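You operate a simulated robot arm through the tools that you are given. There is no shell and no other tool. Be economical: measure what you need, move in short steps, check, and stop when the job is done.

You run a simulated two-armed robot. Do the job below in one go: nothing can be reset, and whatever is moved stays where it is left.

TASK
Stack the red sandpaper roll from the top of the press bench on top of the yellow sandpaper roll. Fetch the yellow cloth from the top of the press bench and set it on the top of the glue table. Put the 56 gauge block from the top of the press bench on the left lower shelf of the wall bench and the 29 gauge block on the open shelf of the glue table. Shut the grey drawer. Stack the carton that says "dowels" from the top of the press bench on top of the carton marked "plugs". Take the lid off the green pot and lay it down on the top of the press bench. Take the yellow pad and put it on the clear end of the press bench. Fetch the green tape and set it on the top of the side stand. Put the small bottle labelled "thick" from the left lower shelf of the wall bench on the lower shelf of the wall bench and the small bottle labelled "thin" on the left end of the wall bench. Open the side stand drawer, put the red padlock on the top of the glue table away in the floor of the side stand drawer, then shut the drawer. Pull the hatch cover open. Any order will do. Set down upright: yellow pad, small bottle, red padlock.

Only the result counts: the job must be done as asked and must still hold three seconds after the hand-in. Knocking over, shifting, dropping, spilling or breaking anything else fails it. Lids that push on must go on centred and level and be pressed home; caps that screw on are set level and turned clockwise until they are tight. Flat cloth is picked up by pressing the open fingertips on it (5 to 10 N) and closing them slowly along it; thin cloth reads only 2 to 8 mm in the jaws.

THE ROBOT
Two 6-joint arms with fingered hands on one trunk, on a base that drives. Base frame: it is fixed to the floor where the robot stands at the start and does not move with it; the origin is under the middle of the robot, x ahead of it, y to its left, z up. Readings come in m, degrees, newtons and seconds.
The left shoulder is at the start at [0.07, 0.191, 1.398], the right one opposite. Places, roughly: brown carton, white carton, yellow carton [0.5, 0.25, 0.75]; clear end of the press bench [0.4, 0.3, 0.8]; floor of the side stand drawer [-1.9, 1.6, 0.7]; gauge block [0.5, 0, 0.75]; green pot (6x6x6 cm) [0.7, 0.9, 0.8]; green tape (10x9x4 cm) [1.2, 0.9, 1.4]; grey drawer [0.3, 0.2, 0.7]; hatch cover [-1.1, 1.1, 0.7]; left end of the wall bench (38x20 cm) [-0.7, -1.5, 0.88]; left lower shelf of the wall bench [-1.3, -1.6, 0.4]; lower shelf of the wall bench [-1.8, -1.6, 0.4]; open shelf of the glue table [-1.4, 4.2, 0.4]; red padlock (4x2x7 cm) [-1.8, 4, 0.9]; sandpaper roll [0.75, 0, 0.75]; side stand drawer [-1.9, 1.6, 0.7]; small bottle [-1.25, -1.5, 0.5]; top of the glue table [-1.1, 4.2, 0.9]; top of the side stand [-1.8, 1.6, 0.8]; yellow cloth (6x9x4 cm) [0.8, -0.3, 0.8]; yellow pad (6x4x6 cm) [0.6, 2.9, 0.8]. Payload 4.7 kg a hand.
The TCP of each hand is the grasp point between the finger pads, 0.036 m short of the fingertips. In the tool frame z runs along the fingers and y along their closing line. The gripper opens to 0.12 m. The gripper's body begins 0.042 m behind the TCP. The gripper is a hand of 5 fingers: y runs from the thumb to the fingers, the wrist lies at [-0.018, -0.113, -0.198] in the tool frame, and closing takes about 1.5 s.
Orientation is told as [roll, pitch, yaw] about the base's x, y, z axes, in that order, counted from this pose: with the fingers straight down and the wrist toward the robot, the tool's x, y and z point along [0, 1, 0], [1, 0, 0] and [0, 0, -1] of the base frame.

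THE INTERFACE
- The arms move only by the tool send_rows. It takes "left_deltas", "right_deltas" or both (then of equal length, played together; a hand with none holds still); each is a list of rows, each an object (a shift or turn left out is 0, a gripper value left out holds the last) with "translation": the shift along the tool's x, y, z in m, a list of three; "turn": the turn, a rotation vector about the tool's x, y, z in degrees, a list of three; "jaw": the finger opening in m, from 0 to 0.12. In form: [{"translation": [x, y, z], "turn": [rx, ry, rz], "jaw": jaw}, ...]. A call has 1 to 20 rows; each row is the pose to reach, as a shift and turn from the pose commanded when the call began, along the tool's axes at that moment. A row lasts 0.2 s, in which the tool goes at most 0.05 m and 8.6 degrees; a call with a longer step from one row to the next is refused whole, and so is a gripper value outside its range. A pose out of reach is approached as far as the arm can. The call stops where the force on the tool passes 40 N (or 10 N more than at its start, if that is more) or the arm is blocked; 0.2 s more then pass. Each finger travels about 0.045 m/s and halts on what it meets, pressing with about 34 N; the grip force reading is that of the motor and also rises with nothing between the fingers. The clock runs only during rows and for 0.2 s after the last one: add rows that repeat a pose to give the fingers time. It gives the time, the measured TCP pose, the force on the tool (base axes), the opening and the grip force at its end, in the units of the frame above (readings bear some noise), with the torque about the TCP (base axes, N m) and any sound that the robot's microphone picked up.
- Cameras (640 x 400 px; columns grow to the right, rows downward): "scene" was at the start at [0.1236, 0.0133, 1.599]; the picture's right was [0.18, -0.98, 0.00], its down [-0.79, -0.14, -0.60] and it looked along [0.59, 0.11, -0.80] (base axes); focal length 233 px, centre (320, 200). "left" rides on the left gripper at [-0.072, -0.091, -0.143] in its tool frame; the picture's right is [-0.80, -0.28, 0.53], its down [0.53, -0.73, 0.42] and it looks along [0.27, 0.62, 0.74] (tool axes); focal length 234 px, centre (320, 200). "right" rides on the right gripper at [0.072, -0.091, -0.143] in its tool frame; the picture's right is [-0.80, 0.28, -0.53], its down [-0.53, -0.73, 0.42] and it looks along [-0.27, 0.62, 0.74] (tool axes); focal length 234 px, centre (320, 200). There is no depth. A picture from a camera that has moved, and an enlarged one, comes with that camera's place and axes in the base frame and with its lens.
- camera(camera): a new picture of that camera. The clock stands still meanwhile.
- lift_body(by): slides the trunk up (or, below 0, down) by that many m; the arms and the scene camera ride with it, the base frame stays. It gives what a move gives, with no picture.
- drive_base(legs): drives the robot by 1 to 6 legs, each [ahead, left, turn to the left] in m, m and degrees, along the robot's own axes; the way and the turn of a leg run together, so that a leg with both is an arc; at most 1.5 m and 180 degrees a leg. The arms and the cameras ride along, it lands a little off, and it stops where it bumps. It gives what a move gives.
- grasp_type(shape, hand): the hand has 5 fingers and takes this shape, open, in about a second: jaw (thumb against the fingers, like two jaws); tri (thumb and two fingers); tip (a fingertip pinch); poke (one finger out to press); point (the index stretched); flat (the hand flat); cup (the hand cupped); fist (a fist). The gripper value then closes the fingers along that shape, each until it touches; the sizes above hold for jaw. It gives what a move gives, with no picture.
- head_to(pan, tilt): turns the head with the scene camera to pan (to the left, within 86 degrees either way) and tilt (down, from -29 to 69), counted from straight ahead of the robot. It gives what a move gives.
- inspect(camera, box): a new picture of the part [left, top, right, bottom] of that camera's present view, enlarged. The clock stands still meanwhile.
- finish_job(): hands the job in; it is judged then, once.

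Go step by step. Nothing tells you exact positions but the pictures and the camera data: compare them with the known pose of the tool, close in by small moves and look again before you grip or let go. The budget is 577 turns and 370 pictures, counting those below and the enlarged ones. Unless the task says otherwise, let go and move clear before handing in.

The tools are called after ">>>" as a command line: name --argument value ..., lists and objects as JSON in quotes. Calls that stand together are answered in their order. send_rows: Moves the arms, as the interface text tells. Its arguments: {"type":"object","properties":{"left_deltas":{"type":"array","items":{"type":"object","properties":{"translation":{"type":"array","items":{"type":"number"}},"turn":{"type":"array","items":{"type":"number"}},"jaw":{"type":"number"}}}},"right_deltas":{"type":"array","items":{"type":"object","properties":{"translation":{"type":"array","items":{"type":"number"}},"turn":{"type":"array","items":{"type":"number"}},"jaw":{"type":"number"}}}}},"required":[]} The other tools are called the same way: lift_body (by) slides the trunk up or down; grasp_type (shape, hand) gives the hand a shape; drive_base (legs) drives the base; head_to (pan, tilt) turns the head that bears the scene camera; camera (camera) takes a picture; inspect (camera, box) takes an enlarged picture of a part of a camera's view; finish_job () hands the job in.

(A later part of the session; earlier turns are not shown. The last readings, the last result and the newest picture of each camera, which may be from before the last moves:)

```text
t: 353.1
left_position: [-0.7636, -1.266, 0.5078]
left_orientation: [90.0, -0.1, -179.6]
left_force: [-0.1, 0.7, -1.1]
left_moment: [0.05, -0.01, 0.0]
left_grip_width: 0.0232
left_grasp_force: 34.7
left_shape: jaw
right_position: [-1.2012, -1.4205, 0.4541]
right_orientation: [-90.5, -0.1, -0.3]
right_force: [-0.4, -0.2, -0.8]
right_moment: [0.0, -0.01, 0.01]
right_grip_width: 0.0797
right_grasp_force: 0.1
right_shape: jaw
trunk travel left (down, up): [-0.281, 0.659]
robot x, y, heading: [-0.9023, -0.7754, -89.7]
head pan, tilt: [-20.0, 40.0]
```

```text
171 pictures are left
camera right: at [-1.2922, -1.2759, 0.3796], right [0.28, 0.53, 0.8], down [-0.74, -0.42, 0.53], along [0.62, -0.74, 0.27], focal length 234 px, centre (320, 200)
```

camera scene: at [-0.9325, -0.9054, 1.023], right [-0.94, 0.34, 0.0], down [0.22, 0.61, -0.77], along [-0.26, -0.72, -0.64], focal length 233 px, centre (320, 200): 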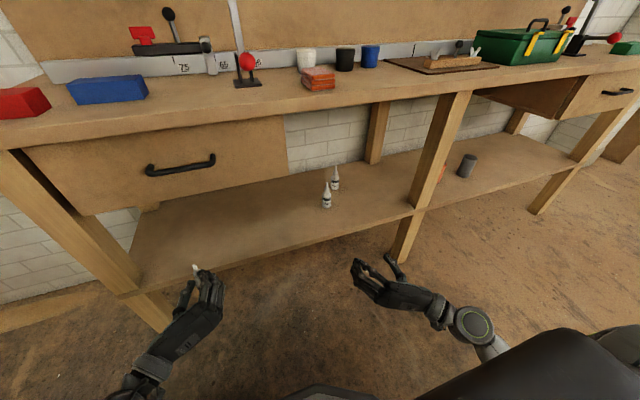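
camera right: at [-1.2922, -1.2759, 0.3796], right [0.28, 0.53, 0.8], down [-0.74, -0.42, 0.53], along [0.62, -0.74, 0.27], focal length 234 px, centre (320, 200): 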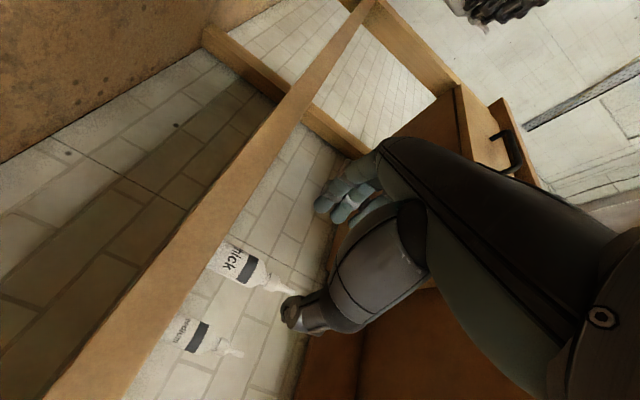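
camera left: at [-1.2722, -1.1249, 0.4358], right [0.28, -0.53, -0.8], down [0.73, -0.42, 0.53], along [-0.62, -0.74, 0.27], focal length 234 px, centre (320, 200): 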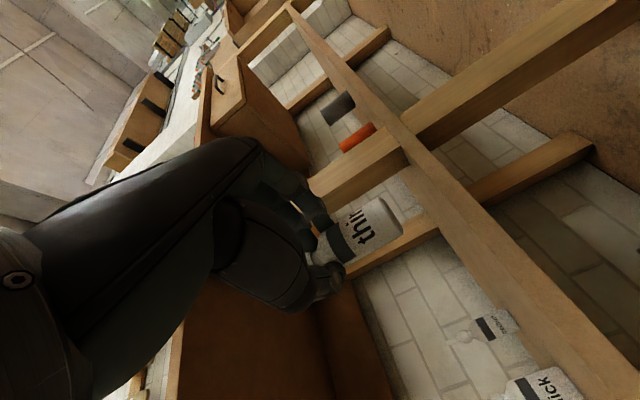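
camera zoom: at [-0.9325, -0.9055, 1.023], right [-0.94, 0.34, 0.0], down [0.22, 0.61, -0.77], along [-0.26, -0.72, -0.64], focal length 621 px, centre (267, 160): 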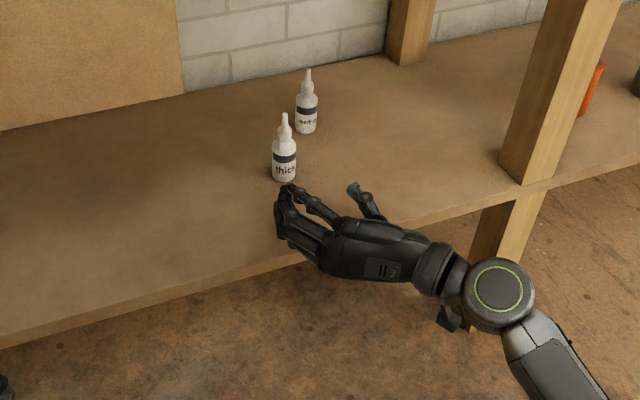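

>>> send_rows --right_deltas '[{"translation": [0.004, 0.005, 0.0]}, {"translation": [0.004, 0.005, 0.035]}, {"translation": [0.004, 0.005, 0.07]}, {"translation": [0.004, 0.005, 0.1]}, {"translation": [0.004, 0.005, 0.128]}, {"translation": [0.004, 0.005, 0.128]}]'

>>> inspect --camera "scene" --box '[240, 140, 440, 290]'

```text
t: 354.5
left_position: [-0.7637, -1.2663, 0.5069]
left_orientation: [90.0, -0.1, -179.5]
left_force: [0.4, 0.3, -0.9]
left_moment: [0.04, -0.02, 0.0]
left_grip_width: 0.023
left_grasp_force: 33.8
left_shape: jaw
right_position: [-1.1982, -1.5484, 0.4489]
right_orientation: [-90.5, -0.2, -0.3]
right_force: [0.3, 0.3, 0.1]
right_moment: [-0.05, 0.0, 0.01]
right_grip_width: 0.0798
right_grasp_force: 0.1
right_shape: jaw
trunk travel left (down, up): [-0.281, 0.659]
robot x, y, heading: [-0.904, -0.7766, -89.8]
head pan, tilt: [-20.0, 40.0]
```

```text
2.67 times, centred on (340, 215) of scene
camera zoom: at [-0.9325, -0.9056, 1.023], right [-0.94, 0.34, 0.0], down [0.22, 0.61, -0.77], along [-0.26, -0.72, -0.64], focal length 621 px, centre (267, 160)
```

zoom: 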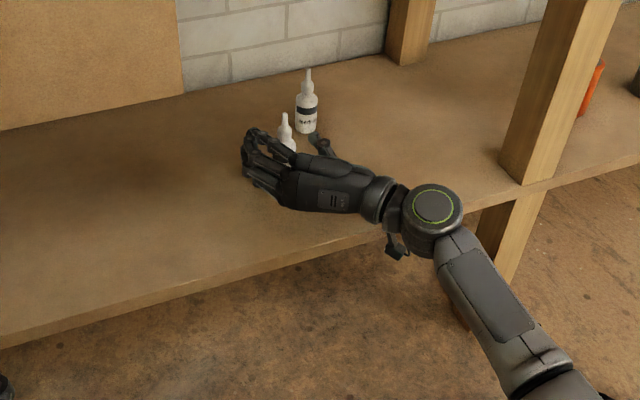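

>>> send_rows --right_deltas '[{"jaw": 0.07}, {"jaw": 0.06}, {"jaw": 0.05}, {"jaw": 0.04}, {"jaw": 0.03}, {"jaw": 0.02}, {"jaw": 0.02}, {"jaw": 0.02}]'

>>> send_rows --right_deltas '[{"translation": [-0.015, 0, 0]}, {"translation": [-0.04, 0, 0]}, {"translation": [-0.06, 0, 0]}, {"translation": [-0.06, 0, -0.04]}, {"translation": [-0.06, 0, -0.08]}, {"translation": [-0.06, 0, -0.12]}, {"translation": [-0.06, 0, -0.16]}, {"translation": [-0.06, 0, -0.2]}, {"translation": [-0.06, 0, -0.24]}, {"translation": [-0.06, 0, -0.28]}, {"translation": [-0.06, 0, -0.28]}]'

>>> camera --camera "scene"

>>> camera --camera "right"

```text
t: 356.3
left_position: [-0.7626, -1.2658, 0.508]
left_orientation: [90.0, -0.1, -179.5]
left_force: [0.0, 1.0, 0.2]
left_moment: [0.0, 0.01, 0.01]
left_grip_width: 0.0232
left_grasp_force: 33.7
left_shape: jaw
right_position: [-1.1986, -1.5493, 0.4487]
right_orientation: [-90.5, -0.2, -0.4]
right_force: [-1.8, 0.3, 0.4]
right_moment: [0.0, 0.01, 0.0]
right_grip_width: 0.0251
right_grasp_force: 33.5
right_shape: jaw
trunk travel left (down, up): [-0.281, 0.659]
robot x, y, heading: [-0.9034, -0.7753, -89.6]
head pan, tilt: [-20.0, 40.0]
```

```text
t: 358.7
left_position: [-0.7624, -1.2671, 0.5083]
left_orientation: [90.0, 0.0, -179.7]
left_force: [0.0, 0.6, 0.1]
left_moment: [0.01, 0.06, -0.02]
left_grip_width: 0.023
left_grasp_force: 33.7
left_shape: jaw
right_position: [-1.1979, -1.2672, 0.5069]
right_orientation: [-90.5, -0.1, -0.3]
right_force: [-0.6, -0.1, -1.1]
right_moment: [0.04, 0.02, 0.05]
right_grip_width: 0.025
right_grasp_force: 33.7
right_shape: jaw
trunk travel left (down, up): [-0.281, 0.659]
robot x, y, heading: [-0.9056, -0.7762, -89.5]
head pan, tilt: [-20.0, 40.0]
```

```text
169 pictures are left
camera scene: at [-0.9325, -0.9054, 1.0231], right [-0.94, 0.34, 0.0], down [0.22, 0.61, -0.77], along [-0.26, -0.72, -0.64], focal length 233 px, centre (320, 200)
```

scene: 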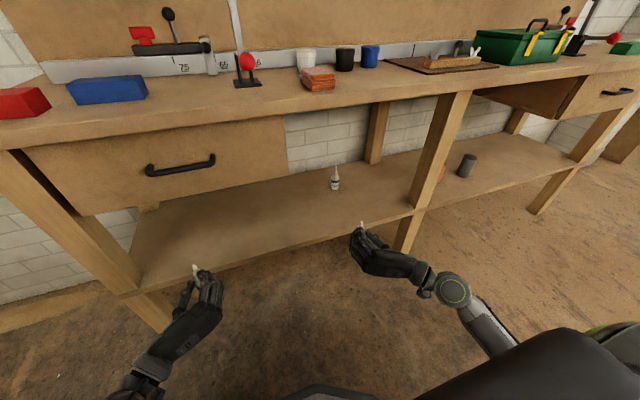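

```text
168 pictures are left
camera right: at [-1.2893, -1.1225, 0.4324], right [0.28, 0.53, 0.8], down [-0.74, -0.42, 0.54], along [0.62, -0.74, 0.27], focal length 234 px, centre (320, 200)
```

right: 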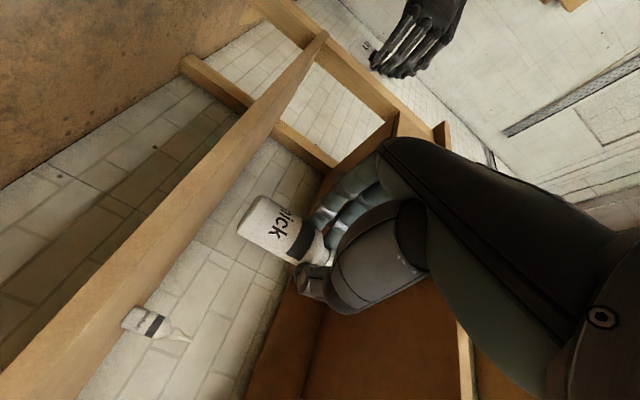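

Both bottles held. I strafe right and set "thick" on the right lower shelf in front of the cups (≈[-1.83,-1.475]).

>>> drive_base --legs '[[0, -0.63, 0]]'

>>> camera --camera "scene"

>>> camera --camera "right"

```text
t: 362.2
left_position: [-1.3832, -1.2709, 0.5079]
left_orientation: [90.0, -0.1, -179.0]
left_force: [0.6, -0.5, -0.5]
left_moment: [0.03, 0.02, 0.0]
left_grip_width: 0.0231
left_grasp_force: 34.1
left_shape: jaw
right_position: [-1.8201, -1.2759, 0.5081]
right_orientation: [-90.5, -0.1, 0.2]
right_force: [0.5, 0.5, -0.9]
right_moment: [0.03, -0.01, 0.0]
right_grip_width: 0.025
right_grasp_force: 34.0
right_shape: jaw
trunk travel left (down, up): [-0.281, 0.659]
robot x, y, heading: [-1.5256, -0.7821, -89.3]
head pan, tilt: [-20.0, 40.0]
```

```text
167 pictures are left
camera scene: at [-1.5571, -0.9121, 1.023], right [-0.94, 0.33, 0.0], down [0.21, 0.61, -0.77], along [-0.25, -0.72, -0.64], focal length 233 px, centre (320, 200)
```

scene: 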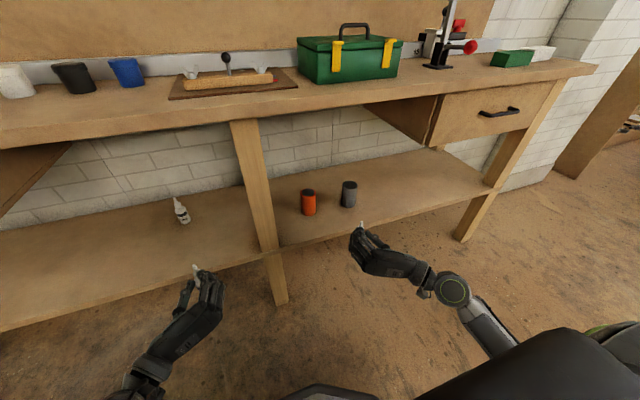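

```text
166 pictures are left
camera right: at [-1.9122, -1.1323, 0.4322], right [0.28, 0.53, 0.8], down [-0.73, -0.42, 0.53], along [0.62, -0.73, 0.27], focal length 234 px, centre (320, 200)
```

right: 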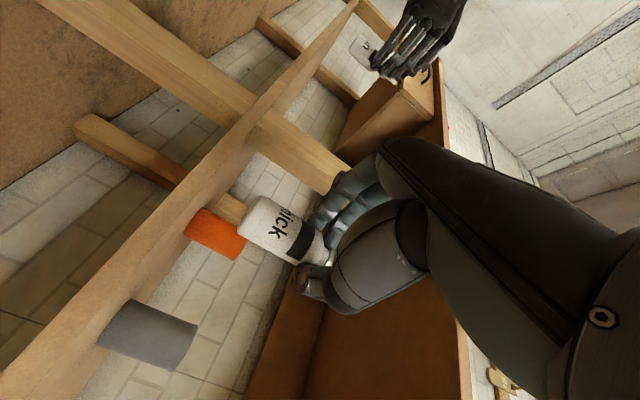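

>>> send_rows --right_deltas '[{"translation": [0, 0, 0.04]}, {"translation": [0, 0, 0.08]}, {"translation": [0, 0, 0.12]}, {"translation": [0, 0, 0.16]}, {"translation": [0, 0, 0.176]}, {"translation": [0.02, 0, 0.176]}, {"translation": [0.04, 0, 0.176]}, {"translation": [0.05, 0, 0.176]}, {"translation": [0.05, 0, 0.176]}]'

>>> inspect --camera "scene" --box '[250, 150, 450, 300]'

>>> camera --camera "right"

```text
t: 364.2
left_position: [-1.383, -1.2703, 0.5085]
left_orientation: [90.0, -0.2, -179.0]
left_force: [-0.3, -0.2, -0.2]
left_moment: [0.05, 0.03, 0.01]
left_grip_width: 0.0232
left_grasp_force: 34.1
left_shape: jaw
right_position: [-1.8198, -1.4532, 0.4577]
right_orientation: [-90.5, -0.1, 0.2]
right_force: [0.2, -0.3, -1.2]
right_moment: [0.01, 0.03, 0.0]
right_grip_width: 0.0249
right_grasp_force: 34.4
right_shape: jaw
trunk travel left (down, up): [-0.281, 0.659]
robot x, y, heading: [-1.5323, -0.7797, -89.1]
head pan, tilt: [-20.0, 40.0]
```

```text
2.67 times, centred on (350, 225) of scene
camera zoom: at [-1.5571, -0.9121, 1.023], right [-0.94, 0.33, 0.0], down [0.21, 0.61, -0.77], along [-0.25, -0.72, -0.64], focal length 621 px, centre (240, 133)
```

zoom: 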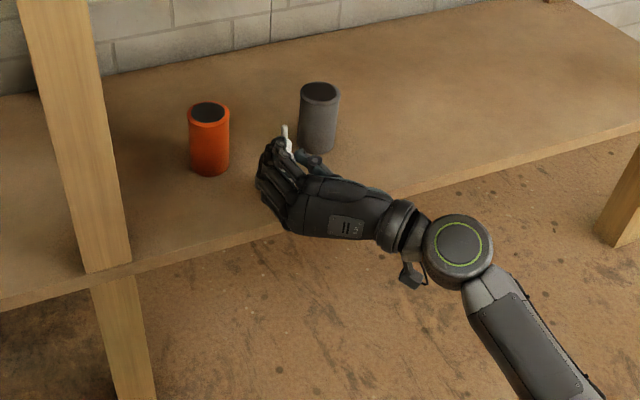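

```text
164 pictures are left
camera right: at [-1.9119, -1.3089, 0.3829], right [0.28, 0.53, 0.8], down [-0.73, -0.42, 0.53], along [0.62, -0.73, 0.27], focal length 234 px, centre (320, 200)
```

right: 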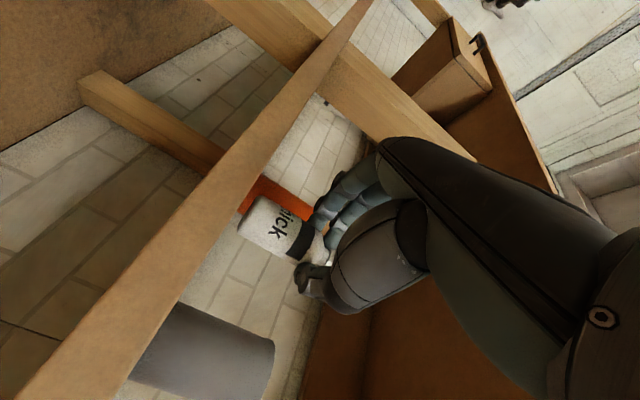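

>>> send_rows --right_deltas '[{"translation": [0, 0.01, -0.008]}, {"translation": [0.004, 0.01, -0.008]}, {"translation": [0.008, 0.01, -0.008]}, {"translation": [0.012, 0.01, -0.008]}, {"translation": [0.012, 0.01, -0.008]}]'

>>> camera --camera "right"

```text
t: 365.4
left_position: [-1.3841, -1.2704, 0.5093]
left_orientation: [90.1, 0.0, -179.1]
left_force: [0.6, -0.1, -0.8]
left_moment: [0.0, 0.01, 0.03]
left_grip_width: 0.0232
left_grasp_force: 34.3
left_shape: jaw
right_position: [-1.8098, -1.4448, 0.4489]
right_orientation: [-90.6, -0.1, 0.2]
right_force: [-1.0, 2.6, 11.5]
right_moment: [-0.36, -0.07, -0.02]
right_grip_width: 0.0248
right_grasp_force: 34.2
right_shape: jaw
trunk travel left (down, up): [-0.281, 0.659]
robot x, y, heading: [-1.5321, -0.7799, -89.2]
head pan, tilt: [-20.0, 40.0]
```

```text
163 pictures are left
camera right: at [-1.9016, -1.3006, 0.3732], right [0.28, 0.54, 0.8], down [-0.73, -0.42, 0.54], along [0.62, -0.73, 0.28], focal length 234 px, centre (320, 200)
```

right: 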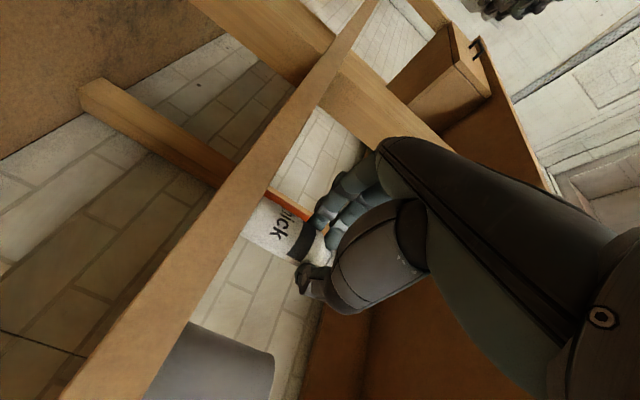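

>>> send_rows --right_deltas '[{"translation": [-0.002, 0, 0], "jaw": 0.032}, {"translation": [-0.002, 0, 0], "jaw": 0.042}, {"translation": [-0.002, 0, 0], "jaw": 0.052}, {"translation": [-0.002, 0, 0], "jaw": 0.062}, {"translation": [-0.002, 0, 0], "jaw": 0.068}, {"translation": [-0.002, 0, 0], "jaw": 0.068}]'

>>> inspect --camera "scene" --box '[250, 150, 450, 300]'

>>> send_rows --right_deltas '[{"translation": [0, 0, -0.03]}, {"translation": [0, 0, -0.06]}, {"translation": [0, 0, -0.1]}, {"translation": [0, 0, -0.14]}, {"translation": [0, 0, -0.18]}, {"translation": [0, 0, -0.2]}, {"translation": [0, 0, -0.2]}]'

>>> inspect --camera "scene" --box '[250, 150, 450, 300]'

```text
t: 366.8
left_position: [-1.3841, -1.2712, 0.5078]
left_orientation: [90.1, -0.1, -179.1]
left_force: [-0.4, -0.1, -1.1]
left_moment: [0.02, 0.0, 0.0]
left_grip_width: 0.0233
left_grasp_force: 34.1
left_shape: jaw
right_position: [-1.8117, -1.4451, 0.4492]
right_orientation: [-90.4, -0.1, 0.3]
right_force: [-0.4, -0.1, 0.5]
right_moment: [0.02, 0.01, 0.01]
right_grip_width: 0.0679
right_grasp_force: 0.0
right_shape: jaw
trunk travel left (down, up): [-0.281, 0.659]
robot x, y, heading: [-1.5314, -0.7764, -89.3]
head pan, tilt: [-20.0, 40.0]
```

```text
2.67 times, centred on (350, 225) of scene
camera zoom: at [-1.5571, -0.9121, 1.023], right [-0.94, 0.33, 0.0], down [0.21, 0.61, -0.77], along [-0.25, -0.72, -0.64], focal length 621 px, centre (240, 133)
```

zoom: 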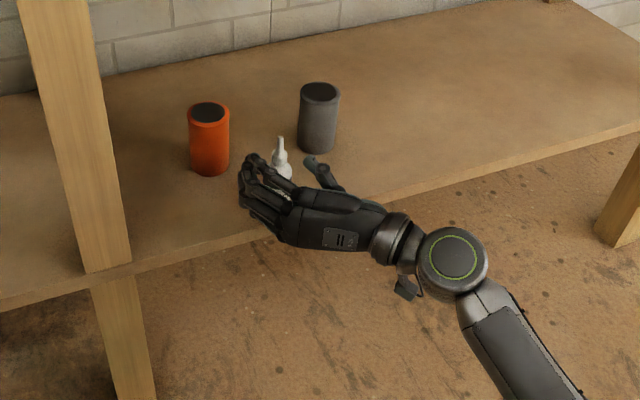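

```text
t: 368.4
left_position: [-1.3839, -1.2725, 0.5093]
left_orientation: [89.9, -0.1, -179.1]
left_force: [-1.1, -0.4, 0.3]
left_moment: [0.0, 0.01, -0.01]
left_grip_width: 0.0231
left_grasp_force: 34.0
left_shape: jaw
right_position: [-1.8095, -1.2437, 0.4454]
right_orientation: [-90.5, -0.1, 0.1]
right_force: [0.6, -0.1, -0.5]
right_moment: [0.02, -0.01, 0.01]
right_grip_width: 0.0676
right_grasp_force: 0.1
right_shape: jaw
trunk travel left (down, up): [-0.281, 0.659]
robot x, y, heading: [-1.5288, -0.7817, -89.1]
head pan, tilt: [-20.0, 40.0]
```

```text
2.67 times, centred on (350, 225) of scene
camera zoom: at [-1.557, -0.912, 1.0231], right [-0.94, 0.33, 0.0], down [0.21, 0.61, -0.77], along [-0.25, -0.72, -0.64], focal length 621 px, centre (240, 133)
```

zoom: 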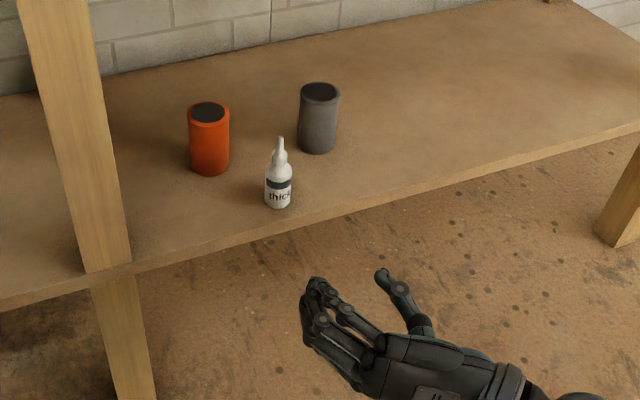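

"Thick" is placed upright. Now to the left end: I back off, strafe left and raise the trunk.

>>> drive_base --legs '[[-0.08, 0.56, -0.5]]'

>>> lift_body --by 0.4

>>> lift_body --by 0.08

>>> head_to --pan 15 --tilt 45

>>> camera --camera "scene"

>>> camera --camera "left"

```text
t: 371.6
left_position: [-0.8404, -1.1856, 0.5086]
left_orientation: [90.0, 0.0, -179.5]
left_force: [-0.1, -0.2, -0.1]
left_moment: [0.06, 0.02, 0.01]
left_grip_width: 0.0232
left_grasp_force: 34.0
left_shape: jaw
right_position: [-1.2655, -1.1555, 0.4453]
right_orientation: [-90.4, 0.0, -0.2]
right_force: [-0.3, 0.2, -0.5]
right_moment: [-0.03, -0.01, 0.0]
right_grip_width: 0.0677
right_grasp_force: 0.0
right_shape: jaw
trunk travel left (down, up): [-0.281, 0.659]
robot x, y, heading: [-0.9821, -0.6931, -89.5]
head pan, tilt: [-20.0, 40.0]
```

```text
t: 375.4
left_position: [-0.8405, -1.1858, 0.9084]
left_orientation: [90.0, -0.1, -179.5]
left_force: [0.4, -0.1, -1.0]
left_moment: [0.04, 0.02, -0.02]
left_grip_width: 0.0233
left_grasp_force: 34.0
left_shape: jaw
right_position: [-1.2662, -1.1536, 0.845]
right_orientation: [-90.5, -0.1, -0.1]
right_force: [0.2, -0.5, 0.4]
right_moment: [-0.04, -0.01, 0.01]
right_grip_width: 0.0676
right_grasp_force: 0.1
right_shape: jaw
trunk travel left (down, up): [-0.681, 0.259]
robot x, y, heading: [-0.9831, -0.6919, -89.5]
head pan, tilt: [-20.0, 40.0]
```

```text
t: 376.6
left_position: [-0.8408, -1.1867, 0.9886]
left_orientation: [89.9, 0.0, -179.5]
left_force: [-0.4, -0.4, -0.8]
left_moment: [0.02, -0.01, -0.01]
left_grip_width: 0.0232
left_grasp_force: 34.1
left_shape: jaw
right_position: [-1.2651, -1.1547, 0.9254]
right_orientation: [-90.5, -0.1, -0.1]
right_force: [0.1, 0.6, 0.8]
right_moment: [0.02, -0.05, -0.01]
right_grip_width: 0.0676
right_grasp_force: 0.0
right_shape: jaw
trunk travel left (down, up): [-0.761, 0.179]
robot x, y, heading: [-0.9833, -0.6973, -89.7]
head pan, tilt: [-20.0, 40.0]
```

```text
t: 377.6
left_position: [-0.8406, -1.1856, 0.988]
left_orientation: [90.0, 0.0, -179.5]
left_force: [-0.1, -0.8, 0.1]
left_moment: [-0.03, -0.03, -0.01]
left_grip_width: 0.0233
left_grasp_force: 33.2
left_shape: jaw
right_position: [-1.2662, -1.1557, 0.9253]
right_orientation: [-90.5, 0.0, -0.2]
right_force: [-0.2, -0.6, 0.7]
right_moment: [0.0, 0.0, -0.02]
right_grip_width: 0.0676
right_grasp_force: 0.0
right_shape: jaw
trunk travel left (down, up): [-0.761, 0.179]
robot x, y, heading: [-0.9821, -0.6946, -89.5]
head pan, tilt: [15.0, 45.0]
```

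```text
160 pictures are left
camera scene: at [-0.9608, -0.8235, 1.4958], right [-0.96, -0.27, 0.0], down [-0.19, 0.68, -0.71], along [0.19, -0.68, -0.71], focal length 233 px, centre (320, 200)
```

scene: 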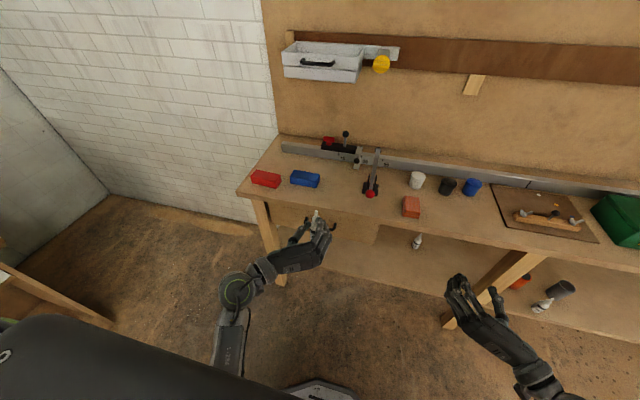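

```text
159 pictures are left
camera left: at [-0.7504, -1.0414, 0.9156], right [0.28, -0.52, -0.8], down [0.74, -0.42, 0.53], along [-0.61, -0.74, 0.27], focal length 234 px, centre (320, 200)
```

left: 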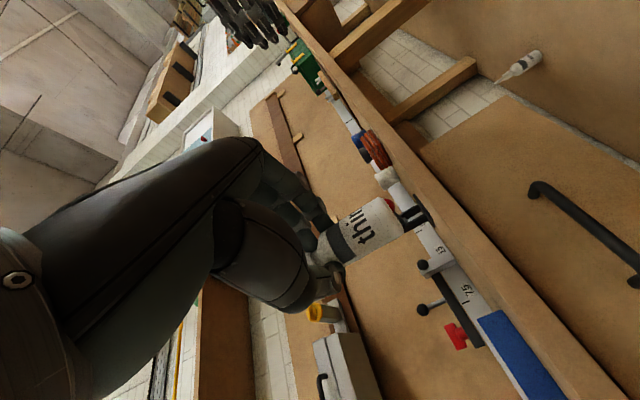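

>>> send_rows --left_deltas '[{"translation": [0, 0, 0.045]}, {"translation": [0, 0, 0.09]}, {"translation": [0, 0, 0.135]}, {"translation": [0, 0, 0.18]}, {"translation": [0, 0.002, 0.225]}, {"translation": [0, 0.002, 0.262]}, {"translation": [-0.02, 0.002, 0.262]}, {"translation": [-0.035, 0.002, 0.262]}, {"translation": [-0.035, 0.002, 0.262]}]'

>>> inspect --camera "scene" --box '[230, 110, 430, 260]'

>>> camera --camera "left"

```text
t: 379.6
left_position: [-0.8404, -1.4489, 0.9528]
left_orientation: [90.0, -0.1, -179.5]
left_force: [0.0, -0.5, -0.8]
left_moment: [0.02, -0.02, 0.02]
left_grip_width: 0.023
left_grasp_force: 33.5
left_shape: jaw
right_position: [-1.2664, -1.1553, 0.9251]
right_orientation: [-90.5, -0.1, -0.1]
right_force: [-1.5, -0.4, 0.8]
right_moment: [0.01, -0.01, -0.01]
right_grip_width: 0.0678
right_grasp_force: 0.1
right_shape: jaw
trunk travel left (down, up): [-0.761, 0.179]
robot x, y, heading: [-0.9862, -0.6971, -89.6]
head pan, tilt: [15.0, 45.0]
```

```text
2.67 times, centred on (330, 185) of scene
camera zoom: at [-0.9606, -0.8235, 1.4958], right [-0.96, -0.27, 0.0], down [-0.19, 0.68, -0.71], along [0.19, -0.68, -0.71], focal length 621 px, centre (293, 240)
```

zoom: 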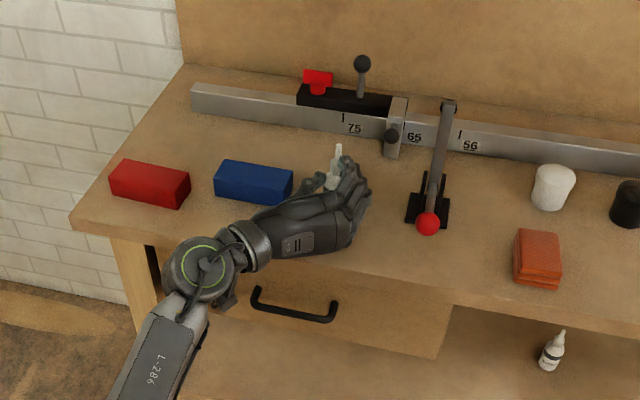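

```text
157 pictures are left
camera left: at [-0.7504, -1.3051, 0.879], right [0.28, -0.52, -0.8], down [0.74, -0.42, 0.53], along [-0.61, -0.74, 0.27], focal length 234 px, centre (320, 200)
```

left: 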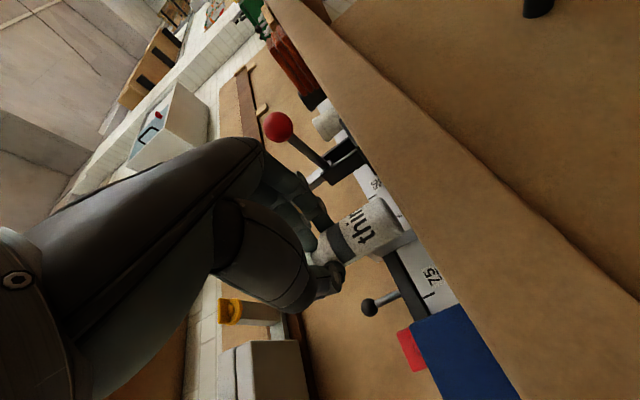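

>>> send_rows --left_deltas '[{"translation": [-0.006, 0.004, 0]}, {"translation": [-0.012, 0.008, 0]}, {"translation": [-0.018, 0.01, 0]}, {"translation": [-0.024, 0.01, 0]}, {"translation": [-0.024, 0.01, 0]}]'

>>> camera --camera "left"

```text
t: 380.8
left_position: [-0.8511, -1.446, 0.9375]
left_orientation: [90.7, -0.1, -179.6]
left_force: [4.2, -0.1, 34.5]
left_moment: [-1.03, 0.28, 0.05]
left_grip_width: 0.022
left_grasp_force: 33.9
left_shape: jaw
right_position: [-1.2654, -1.1501, 0.9278]
right_orientation: [-90.7, -0.1, -0.2]
right_force: [0.2, -1.0, 0.3]
right_moment: [-0.01, 0.0, 0.02]
right_grip_width: 0.0675
right_grasp_force: 0.0
right_shape: jaw
trunk travel left (down, up): [-0.761, 0.179]
robot x, y, heading: [-0.986, -0.694, -89.5]
head pan, tilt: [15.0, 45.0]
```

```text
156 pictures are left
camera left: at [-0.7606, -1.3028, 0.8627], right [0.28, -0.53, -0.8], down [0.74, -0.41, 0.53], along [-0.61, -0.74, 0.28], focal length 234 px, centre (320, 200)
```

left: 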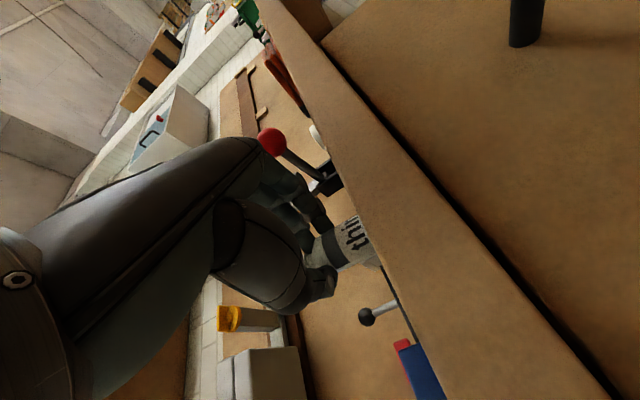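

>>> send_rows --left_deltas '[{"translation": [0.007, 0, 0]}, {"translation": [0.007, 0, 0]}]'

```text
t: 381.4
left_position: [-0.8496, -1.446, 0.938]
left_orientation: [90.1, -0.1, -179.6]
left_force: [2.0, 0.0, 20.4]
left_moment: [-0.64, 0.14, 0.05]
left_grip_width: 0.022
left_grasp_force: 34.1
left_shape: jaw
right_position: [-1.2664, -1.1525, 0.927]
right_orientation: [-90.7, -0.1, -0.2]
right_force: [0.6, -0.8, 1.2]
right_moment: [0.0, 0.0, -0.01]
right_grip_width: 0.0678
right_grasp_force: 0.0
right_shape: jaw
trunk travel left (down, up): [-0.761, 0.179]
robot x, y, heading: [-0.9847, -0.6955, -89.7]
head pan, tilt: [15.0, 45.0]
```

>>> send_rows --left_deltas '[{"translation": [0.006, 0, 0]}, {"translation": [0.006, 0, 0], "jaw": 0.03}, {"translation": [0.006, 0, 0], "jaw": 0.04}, {"translation": [0.006, 0, 0], "jaw": 0.05}, {"translation": [0.006, 0, 0], "jaw": 0.06}, {"translation": [0.006, 0, 0], "jaw": 0.062}, {"translation": [0.006, 0, 0], "jaw": 0.062}]'

>>> inspect --camera "scene" --box '[230, 110, 430, 260]'

>>> send_rows --left_deltas '[{"translation": [0, 0, -0.03]}, {"translation": [0, 0, -0.06]}, {"translation": [0, 0, -0.1]}, {"translation": [0, 0, -0.14]}, {"translation": [0, 0, -0.18]}, {"translation": [0, 0, -0.22]}, {"translation": [0, 0, -0.22]}]'

>>> inspect --camera "scene" --box '[230, 110, 430, 260]'

```text
t: 383.0
left_position: [-0.8504, -1.4488, 0.9432]
left_orientation: [90.1, -0.1, -179.5]
left_force: [0.2, -0.2, 0.1]
left_moment: [-0.02, -0.02, 0.01]
left_grip_width: 0.0615
left_grasp_force: 0.0
left_shape: jaw
right_position: [-1.2655, -1.1547, 0.9248]
right_orientation: [-90.5, -0.1, -0.2]
right_force: [0.5, 0.8, 0.2]
right_moment: [-0.02, 0.01, 0.0]
right_grip_width: 0.0674
right_grasp_force: 0.1
right_shape: jaw
trunk travel left (down, up): [-0.761, 0.179]
robot x, y, heading: [-0.9828, -0.693, -89.7]
head pan, tilt: [15.0, 45.0]
```

```text
2.67 times, centred on (330, 185) of scene
camera zoom: at [-0.9607, -0.8235, 1.4958], right [-0.96, -0.27, 0.0], down [-0.19, 0.68, -0.71], along [0.19, -0.68, -0.71], focal length 621 px, centre (293, 240)
```

zoom: 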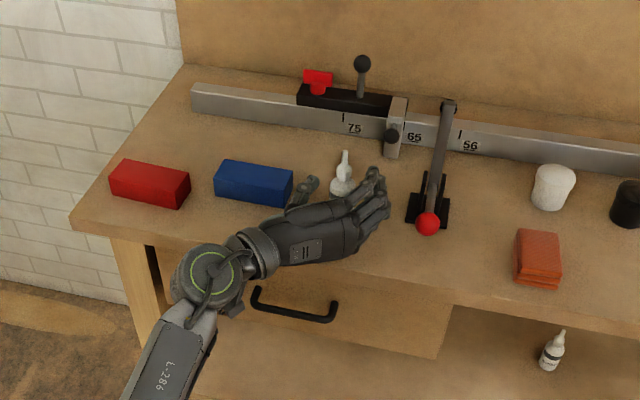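

```text
t: 384.6
left_position: [-0.8527, -1.2268, 0.9439]
left_orientation: [90.1, -0.2, -179.5]
left_force: [0.3, -0.3, 0.2]
left_moment: [0.03, -0.03, 0.0]
left_grip_width: 0.0614
left_grasp_force: 0.0
left_shape: jaw
right_position: [-1.2663, -1.1553, 0.9254]
right_orientation: [-90.5, 0.0, -0.2]
right_force: [0.2, -0.7, -0.2]
right_moment: [-0.01, -0.03, 0.07]
right_grip_width: 0.0676
right_grasp_force: 0.1
right_shape: jaw
trunk travel left (down, up): [-0.761, 0.179]
robot x, y, heading: [-0.9826, -0.6945, -89.5]
head pan, tilt: [15.0, 45.0]
```

```text
2.67 times, centred on (330, 185) of scene
camera zoom: at [-0.9603, -0.8249, 1.4956], right [-0.96, -0.27, 0.0], down [-0.19, 0.68, -0.71], along [0.19, -0.68, -0.71], focal length 621 px, centre (293, 240)
```

zoom: 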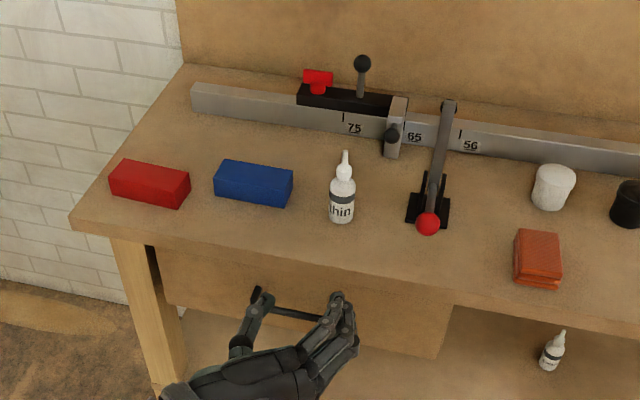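

"Thin" stands, but I'd like it more centrally in the left-end zone. I regrip it and shift it to about [-0.79,-1.42].

>>> send_rows --left_deltas '[{"translation": [0, -0.001, 0.045]}, {"translation": [0, -0.001, 0.09]}, {"translation": [0, -0.001, 0.135]}, {"translation": [0, -0.001, 0.18]}, {"translation": [0, -0.001, 0.215]}, {"translation": [0, -0.001, 0.22], "jaw": 0.05}, {"translation": [0, -0.001, 0.22], "jaw": 0.04}, {"translation": [0, -0.001, 0.22], "jaw": 0.03}, {"translation": [0, -0.001, 0.22], "jaw": 0.02}, {"translation": [0, -0.001, 0.22], "jaw": 0.02}, {"translation": [0, -0.001, 0.22], "jaw": 0.02}]'

>>> send_rows --left_deltas '[{"translation": [0.015, 0, 0]}, {"translation": [0.03, 0, 0]}, {"translation": [0.03, -0.02, -0.025]}, {"translation": [0.03, -0.04, -0.045]}, {"translation": [0.03, -0.06, -0.045]}, {"translation": [0.03, -0.06, -0.045]}]'

>>> inspect --camera "scene" --box '[230, 110, 430, 260]'

```text
t: 387.0
left_position: [-0.8507, -1.448, 0.9427]
left_orientation: [90.1, -0.1, -179.5]
left_force: [1.2, -0.2, 1.0]
left_moment: [-0.03, -0.01, 0.04]
left_grip_width: 0.0213
left_grasp_force: 34.4
left_shape: jaw
right_position: [-1.2662, -1.1549, 0.9253]
right_orientation: [-90.6, -0.1, -0.2]
right_force: [-1.3, -0.6, 0.6]
right_moment: [0.01, 0.06, 0.01]
right_grip_width: 0.0675
right_grasp_force: 0.1
right_shape: jaw
trunk travel left (down, up): [-0.761, 0.179]
robot x, y, heading: [-0.9833, -0.6965, -89.5]
head pan, tilt: [15.0, 45.0]
```

```text
t: 388.4
left_position: [-0.7893, -1.4023, 0.9724]
left_orientation: [90.0, -0.1, -179.5]
left_force: [0.3, 0.2, -0.2]
left_moment: [0.0, 0.0, 0.0]
left_grip_width: 0.0212
left_grasp_force: 34.1
left_shape: jaw
right_position: [-1.2673, -1.1548, 0.926]
right_orientation: [-90.5, -0.1, -0.2]
right_force: [-0.2, 0.3, -1.7]
right_moment: [-0.02, -0.02, -0.01]
right_grip_width: 0.0674
right_grasp_force: 0.0
right_shape: jaw
trunk travel left (down, up): [-0.761, 0.179]
robot x, y, heading: [-0.9808, -0.6926, -90.0]
head pan, tilt: [15.0, 45.0]
```

```text
2.67 times, centred on (330, 185) of scene
camera zoom: at [-0.9613, -0.8233, 1.4958], right [-0.96, -0.27, 0.0], down [-0.19, 0.68, -0.71], along [0.19, -0.68, -0.71], focal length 621 px, centre (293, 240)
```

zoom: 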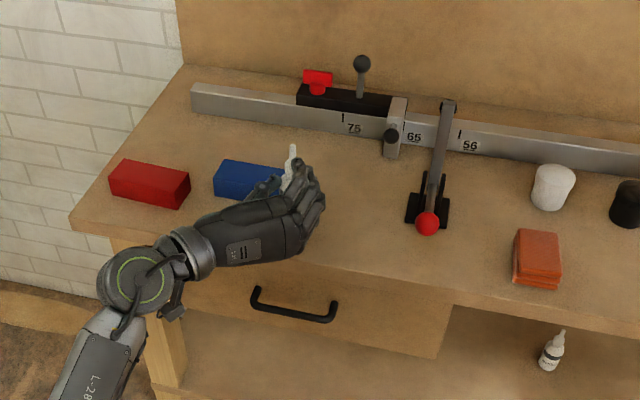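

>>> send_rows --left_deltas '[{"translation": [-0.015, 0, 0]}, {"translation": [-0.026, 0, 0]}, {"translation": [-0.03, 0, 0]}, {"translation": [-0.03, 0, 0]}]'

>>> send_rows --left_deltas '[{"jaw": 0.028}, {"jaw": 0.036}, {"jaw": 0.045}, {"jaw": 0.054}, {"jaw": 0.056}, {"jaw": 0.056}]'

>>> send_rows --left_deltas '[{"translation": [0, 0, -0.03]}, {"translation": [0, 0, -0.06]}, {"translation": [0, 0, -0.1]}, {"translation": [0, 0, -0.14]}, {"translation": [0, 0, -0.18]}, {"translation": [0, 0, -0.22]}, {"translation": [0, 0, -0.22]}]'

>>> inspect --camera "scene" --box '[230, 110, 430, 260]'

```text
t: 389.4
left_position: [-0.7888, -1.4023, 0.942]
left_orientation: [90.1, -0.2, -179.6]
left_force: [-0.9, 1.4, 4.4]
left_moment: [-0.16, 0.04, -0.03]
left_grip_width: 0.0212
left_grasp_force: 33.8
left_shape: jaw
right_position: [-1.2661, -1.1544, 0.9257]
right_orientation: [-90.5, -0.1, -0.1]
right_force: [-0.5, 0.5, -0.5]
right_moment: [0.01, -0.01, 0.01]
right_grip_width: 0.0676
right_grasp_force: 0.1
right_shape: jaw
trunk travel left (down, up): [-0.761, 0.179]
robot x, y, heading: [-0.9813, -0.6934, -89.5]
head pan, tilt: [15.0, 45.0]
```

```text
t: 390.8
left_position: [-0.7889, -1.4023, 0.9422]
left_orientation: [90.0, -0.1, -179.5]
left_force: [-0.6, 0.4, -0.1]
left_moment: [0.02, -0.01, 0.01]
left_grip_width: 0.0554
left_grasp_force: 0.0
left_shape: jaw
right_position: [-1.266, -1.1549, 0.9257]
right_orientation: [-90.6, -0.1, -0.2]
right_force: [-0.6, -0.5, -0.8]
right_moment: [0.01, 0.0, 0.01]
right_grip_width: 0.0676
right_grasp_force: 0.0
right_shape: jaw
trunk travel left (down, up): [-0.761, 0.179]
robot x, y, heading: [-0.9837, -0.6911, -89.8]
head pan, tilt: [15.0, 45.0]
```

```text
t: 392.4
left_position: [-0.7904, -1.1834, 0.9403]
left_orientation: [90.0, -0.1, -179.5]
left_force: [-0.1, -1.0, -0.1]
left_moment: [0.02, 0.0, -0.03]
left_grip_width: 0.0557
left_grasp_force: 0.0
left_shape: jaw
right_position: [-1.2654, -1.1558, 0.9258]
right_orientation: [-90.6, -0.1, -0.2]
right_force: [0.1, -0.8, 0.8]
right_moment: [-0.01, 0.0, 0.03]
right_grip_width: 0.0675
right_grasp_force: 0.2
right_shape: jaw
trunk travel left (down, up): [-0.761, 0.179]
robot x, y, heading: [-0.9855, -0.6929, -89.1]
head pan, tilt: [15.0, 45.0]
```

```text
2.67 times, centred on (330, 185) of scene
camera zoom: at [-0.9604, -0.8249, 1.4956], right [-0.96, -0.27, 0.0], down [-0.19, 0.68, -0.71], along [0.19, -0.68, -0.71], focal length 621 px, centre (293, 240)
```

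zoom: 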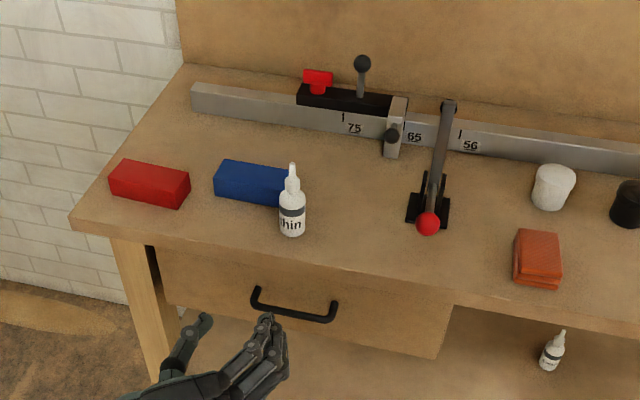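

Both bottles done. Now the hatch: I drive round to the east side of the white table and face west.

>>> lift_body --by 0.17

>>> drive_base --legs '[[0.0, 0.62, 0], [0, 0, -90], [0, -1.3, 0], [0, -0.45, 0]]'

>>> head_to --pan 0 --tilt 45

>>> camera --camera "scene"

```text
t: 394.3
left_position: [-0.7902, -1.1819, 1.1104]
left_orientation: [90.1, -0.1, -179.5]
left_force: [-0.6, 0.1, 0.2]
left_moment: [-0.01, 0.0, 0.03]
left_grip_width: 0.0555
left_grasp_force: 0.0
left_shape: jaw
right_position: [-1.2655, -1.1553, 1.0958]
right_orientation: [-90.5, -0.1, -0.2]
right_force: [0.4, 0.5, 0.8]
right_moment: [0.03, -0.04, -0.01]
right_grip_width: 0.0678
right_grasp_force: 0.1
right_shape: jaw
trunk travel left (down, up): [-0.931, 0.009]
robot x, y, heading: [-0.9809, -0.6961, -89.6]
head pan, tilt: [15.0, 45.0]
```

```text
t: 410.0
left_position: [-0.8477, 0.8634, 1.1098]
left_orientation: [90.1, -0.1, 89.3]
left_force: [0.1, -0.1, -0.1]
left_moment: [-0.01, 0.02, 0.0]
left_grip_width: 0.0558
left_grasp_force: 0.0
left_shape: jaw
right_position: [-0.8083, 1.3405, 1.0965]
right_orientation: [-90.4, 0.0, -91.5]
right_force: [-0.1, -0.4, 0.2]
right_moment: [0.0, -0.01, -0.01]
right_grip_width: 0.0678
right_grasp_force: 0.1
right_shape: jaw
trunk travel left (down, up): [-0.931, 0.009]
robot x, y, heading: [-0.3535, 1.0476, 179.1]
head pan, tilt: [15.0, 45.0]
```

```text
t: 410.8
left_position: [-0.8476, 0.8663, 1.1098]
left_orientation: [90.0, -0.1, 89.2]
left_force: [0.3, -0.3, -0.1]
left_moment: [-0.02, 0.0, -0.04]
left_grip_width: 0.0558
left_grasp_force: 0.0
left_shape: jaw
right_position: [-0.8094, 1.341, 1.0958]
right_orientation: [-90.6, -0.1, -91.4]
right_force: [-0.4, 0.0, -0.4]
right_moment: [0.01, -0.02, 0.01]
right_grip_width: 0.0677
right_grasp_force: 0.1
right_shape: jaw
trunk travel left (down, up): [-0.931, 0.009]
robot x, y, heading: [-0.3573, 1.0512, 179.1]
head pan, tilt: [0.0, 45.0]
```

```text
151 pictures are left
camera scene: at [-0.4861, 1.0505, 1.6658], right [0.01, 1.0, 0.0], down [0.71, -0.01, -0.71], along [-0.71, 0.01, -0.71], focal length 233 px, centre (320, 200)
```

scene: 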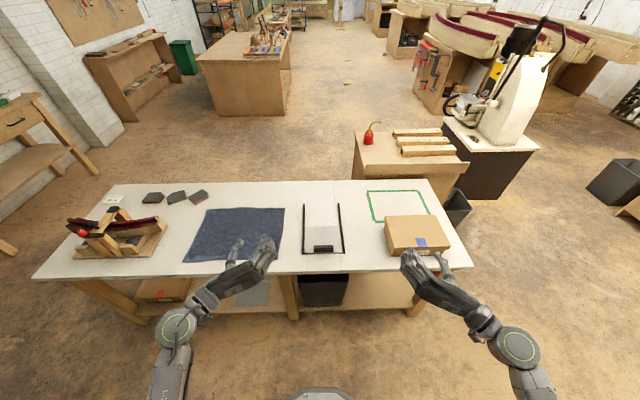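

>>> inspect --camera "scene" --box '[260, 170, 400, 310]'

```text
2.86 times, centred on (330, 240) of scene
camera zoom: at [-0.4861, 1.0505, 1.6658], right [0.01, 1.0, 0.0], down [0.71, -0.01, -0.71], along [-0.71, 0.01, -0.71], focal length 665 px, centre (291, 86)
```

zoom: 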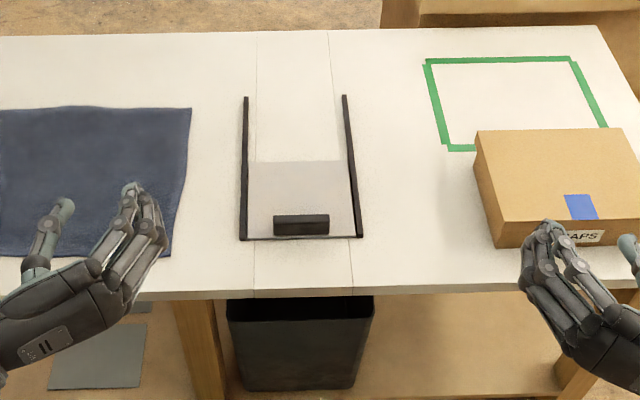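

The cover slides west along the rails; its handle is at ≈[-1.068,1.074,0.77]. I turn the left hand vertical (wrist toward me) and move above the handle.

>>> send_rows --left_deltas '[{"turn": [0, -8, 0]}, {"turn": [0, -16, 0]}, {"turn": [0, -24, 0]}, {"turn": [0, -32, 0]}, {"turn": [0, -40, 0]}, {"turn": [0, -48, 0]}, {"turn": [0, -56, 0]}, {"turn": [0, -64, 0]}, {"turn": [0, -72, 0]}, {"turn": [0, -80, 0]}, {"turn": [0, -88, 0]}, {"turn": [0, -90, 0]}, {"turn": [0, -90, 0]}]'

>>> send_rows --left_deltas '[{"turn": [0, 0, -8]}, {"turn": [0, 0, -16]}, {"turn": [0, 0, -24]}, {"turn": [0, 0, -32]}, {"turn": [0, 0, -40]}, {"turn": [0, 0, -48]}, {"turn": [0, 0, -56]}, {"turn": [0, 0, -64]}, {"turn": [0, 0, -72]}, {"turn": [0, 0, -80]}, {"turn": [0, 0, -88]}, {"turn": [0, 0, -90]}, {"turn": [0, 0, -90]}]'

```text
t: 413.6
left_position: [-0.852, 0.8563, 1.1054]
left_orientation: [0.1, -0.6, 89.6]
left_force: [-0.2, 0.0, -0.2]
left_moment: [-0.01, 0.04, -0.03]
left_grip_width: 0.0555
left_grasp_force: 0.0
left_shape: jaw
left hand out of reach, approached as far as the arm can: row 11, 12, 13
right_position: [-0.8099, 1.34, 1.0964]
right_orientation: [-90.5, -0.1, -91.5]
right_force: [-0.3, 0.2, 0.1]
right_moment: [0.01, 0.0, 0.02]
right_grip_width: 0.0676
right_grasp_force: 0.1
right_shape: jaw
trunk travel left (down, up): [-0.931, 0.009]
robot x, y, heading: [-0.3515, 1.0514, 179.3]
head pan, tilt: [0.0, 45.0]
```

```text
t: 416.4
left_position: [-0.851, 0.8538, 1.1048]
left_orientation: [0.0, -0.3, 156.7]
left_force: [1.1, -0.4, -0.1]
left_moment: [0.03, -0.02, -0.01]
left_grip_width: 0.0557
left_grasp_force: 0.1
left_shape: jaw
left hand out of reach, approached as far as the arm can: row 9, 10, 11, 12, 13
right_position: [-0.8111, 1.3403, 1.0955]
right_orientation: [-90.5, -0.1, -91.4]
right_force: [0.0, 0.3, 0.9]
right_moment: [-0.01, 0.01, -0.03]
right_grip_width: 0.0677
right_grasp_force: 0.0
right_shape: jaw
trunk travel left (down, up): [-0.931, 0.009]
robot x, y, heading: [-0.3545, 1.0475, 179.1]
head pan, tilt: [0.0, 45.0]
```

>>> drive_base --legs '[[0, -0.22, 0]]'

>>> send_rows --left_deltas '[{"translation": [0.016, 0.037, 0.02]}, {"translation": [0.032, 0.074, 0.04]}, {"translation": [0.048, 0.11, 0.06]}, {"translation": [0.064, 0.147, 0.08]}, {"translation": [0.079, 0.184, 0.1]}, {"translation": [0.079, 0.184, 0.14]}, {"translation": [0.079, 0.184, 0.18]}, {"translation": [0.079, 0.184, 0.18]}]'

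>>> camera --camera "left"

>>> inspect --camera "scene" --box '[180, 160, 380, 310]'

```text
t: 418.1
left_position: [-0.8498, 1.0721, 1.1039]
left_orientation: [-0.2, -0.2, 156.7]
left_force: [-0.4, -0.7, -0.6]
left_moment: [0.07, 0.0, 0.03]
left_grip_width: 0.0557
left_grasp_force: 0.0
left_shape: jaw
right_position: [-0.8068, 1.5602, 1.0962]
right_orientation: [-90.6, 0.0, -91.3]
right_force: [0.1, -0.8, -0.4]
right_moment: [-0.01, 0.0, -0.02]
right_grip_width: 0.0676
right_grasp_force: 0.1
right_shape: jaw
trunk travel left (down, up): [-0.931, 0.009]
robot x, y, heading: [-0.3512, 1.2675, 179.1]
head pan, tilt: [0.0, 45.0]
```

```text
t: 419.9
left_position: [-1.0522, 1.0728, 0.9237]
left_orientation: [0.0, -0.2, 156.9]
left_force: [0.1, 0.0, -0.5]
left_moment: [0.01, -0.01, 0.04]
left_grip_width: 0.0557
left_grasp_force: 0.1
left_shape: jaw
right_position: [-0.8069, 1.5616, 1.0959]
right_orientation: [-90.5, -0.1, -91.3]
right_force: [0.1, -0.1, 0.0]
right_moment: [0.02, -0.01, 0.01]
right_grip_width: 0.0675
right_grasp_force: 0.0
right_shape: jaw
trunk travel left (down, up): [-0.931, 0.009]
robot x, y, heading: [-0.3505, 1.2673, 179.5]
head pan, tilt: [0.0, 45.0]
```

```text
149 pictures are left
camera left: at [-0.9384, 1.1026, 1.0675], right [0.57, 0.63, -0.53], down [0.46, -0.78, -0.43], along [-0.68, 0.0, -0.74], focal length 234 px, centre (320, 200)
```

left: 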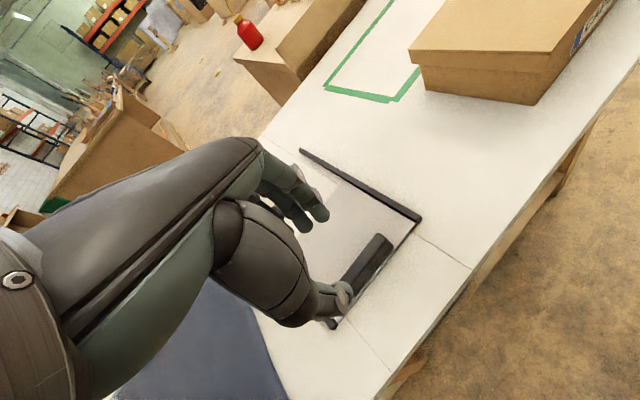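

```text
2.67 times, centred on (280, 235) of scene
camera zoom: at [-0.4839, 1.27, 1.6657], right [0.01, 1.0, 0.0], down [0.71, -0.01, -0.71], along [-0.71, 0.01, -0.71], focal length 621 px, centre (427, 107)
```

zoom: 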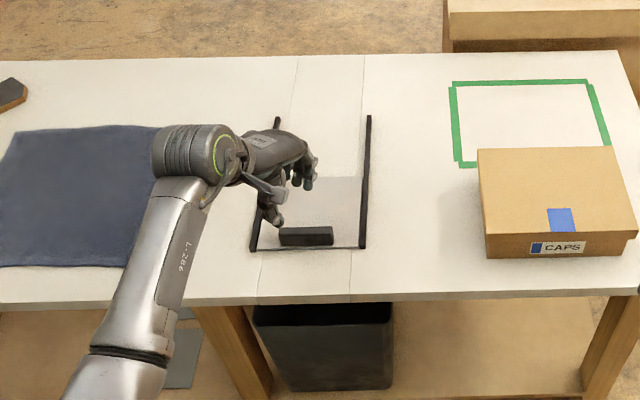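

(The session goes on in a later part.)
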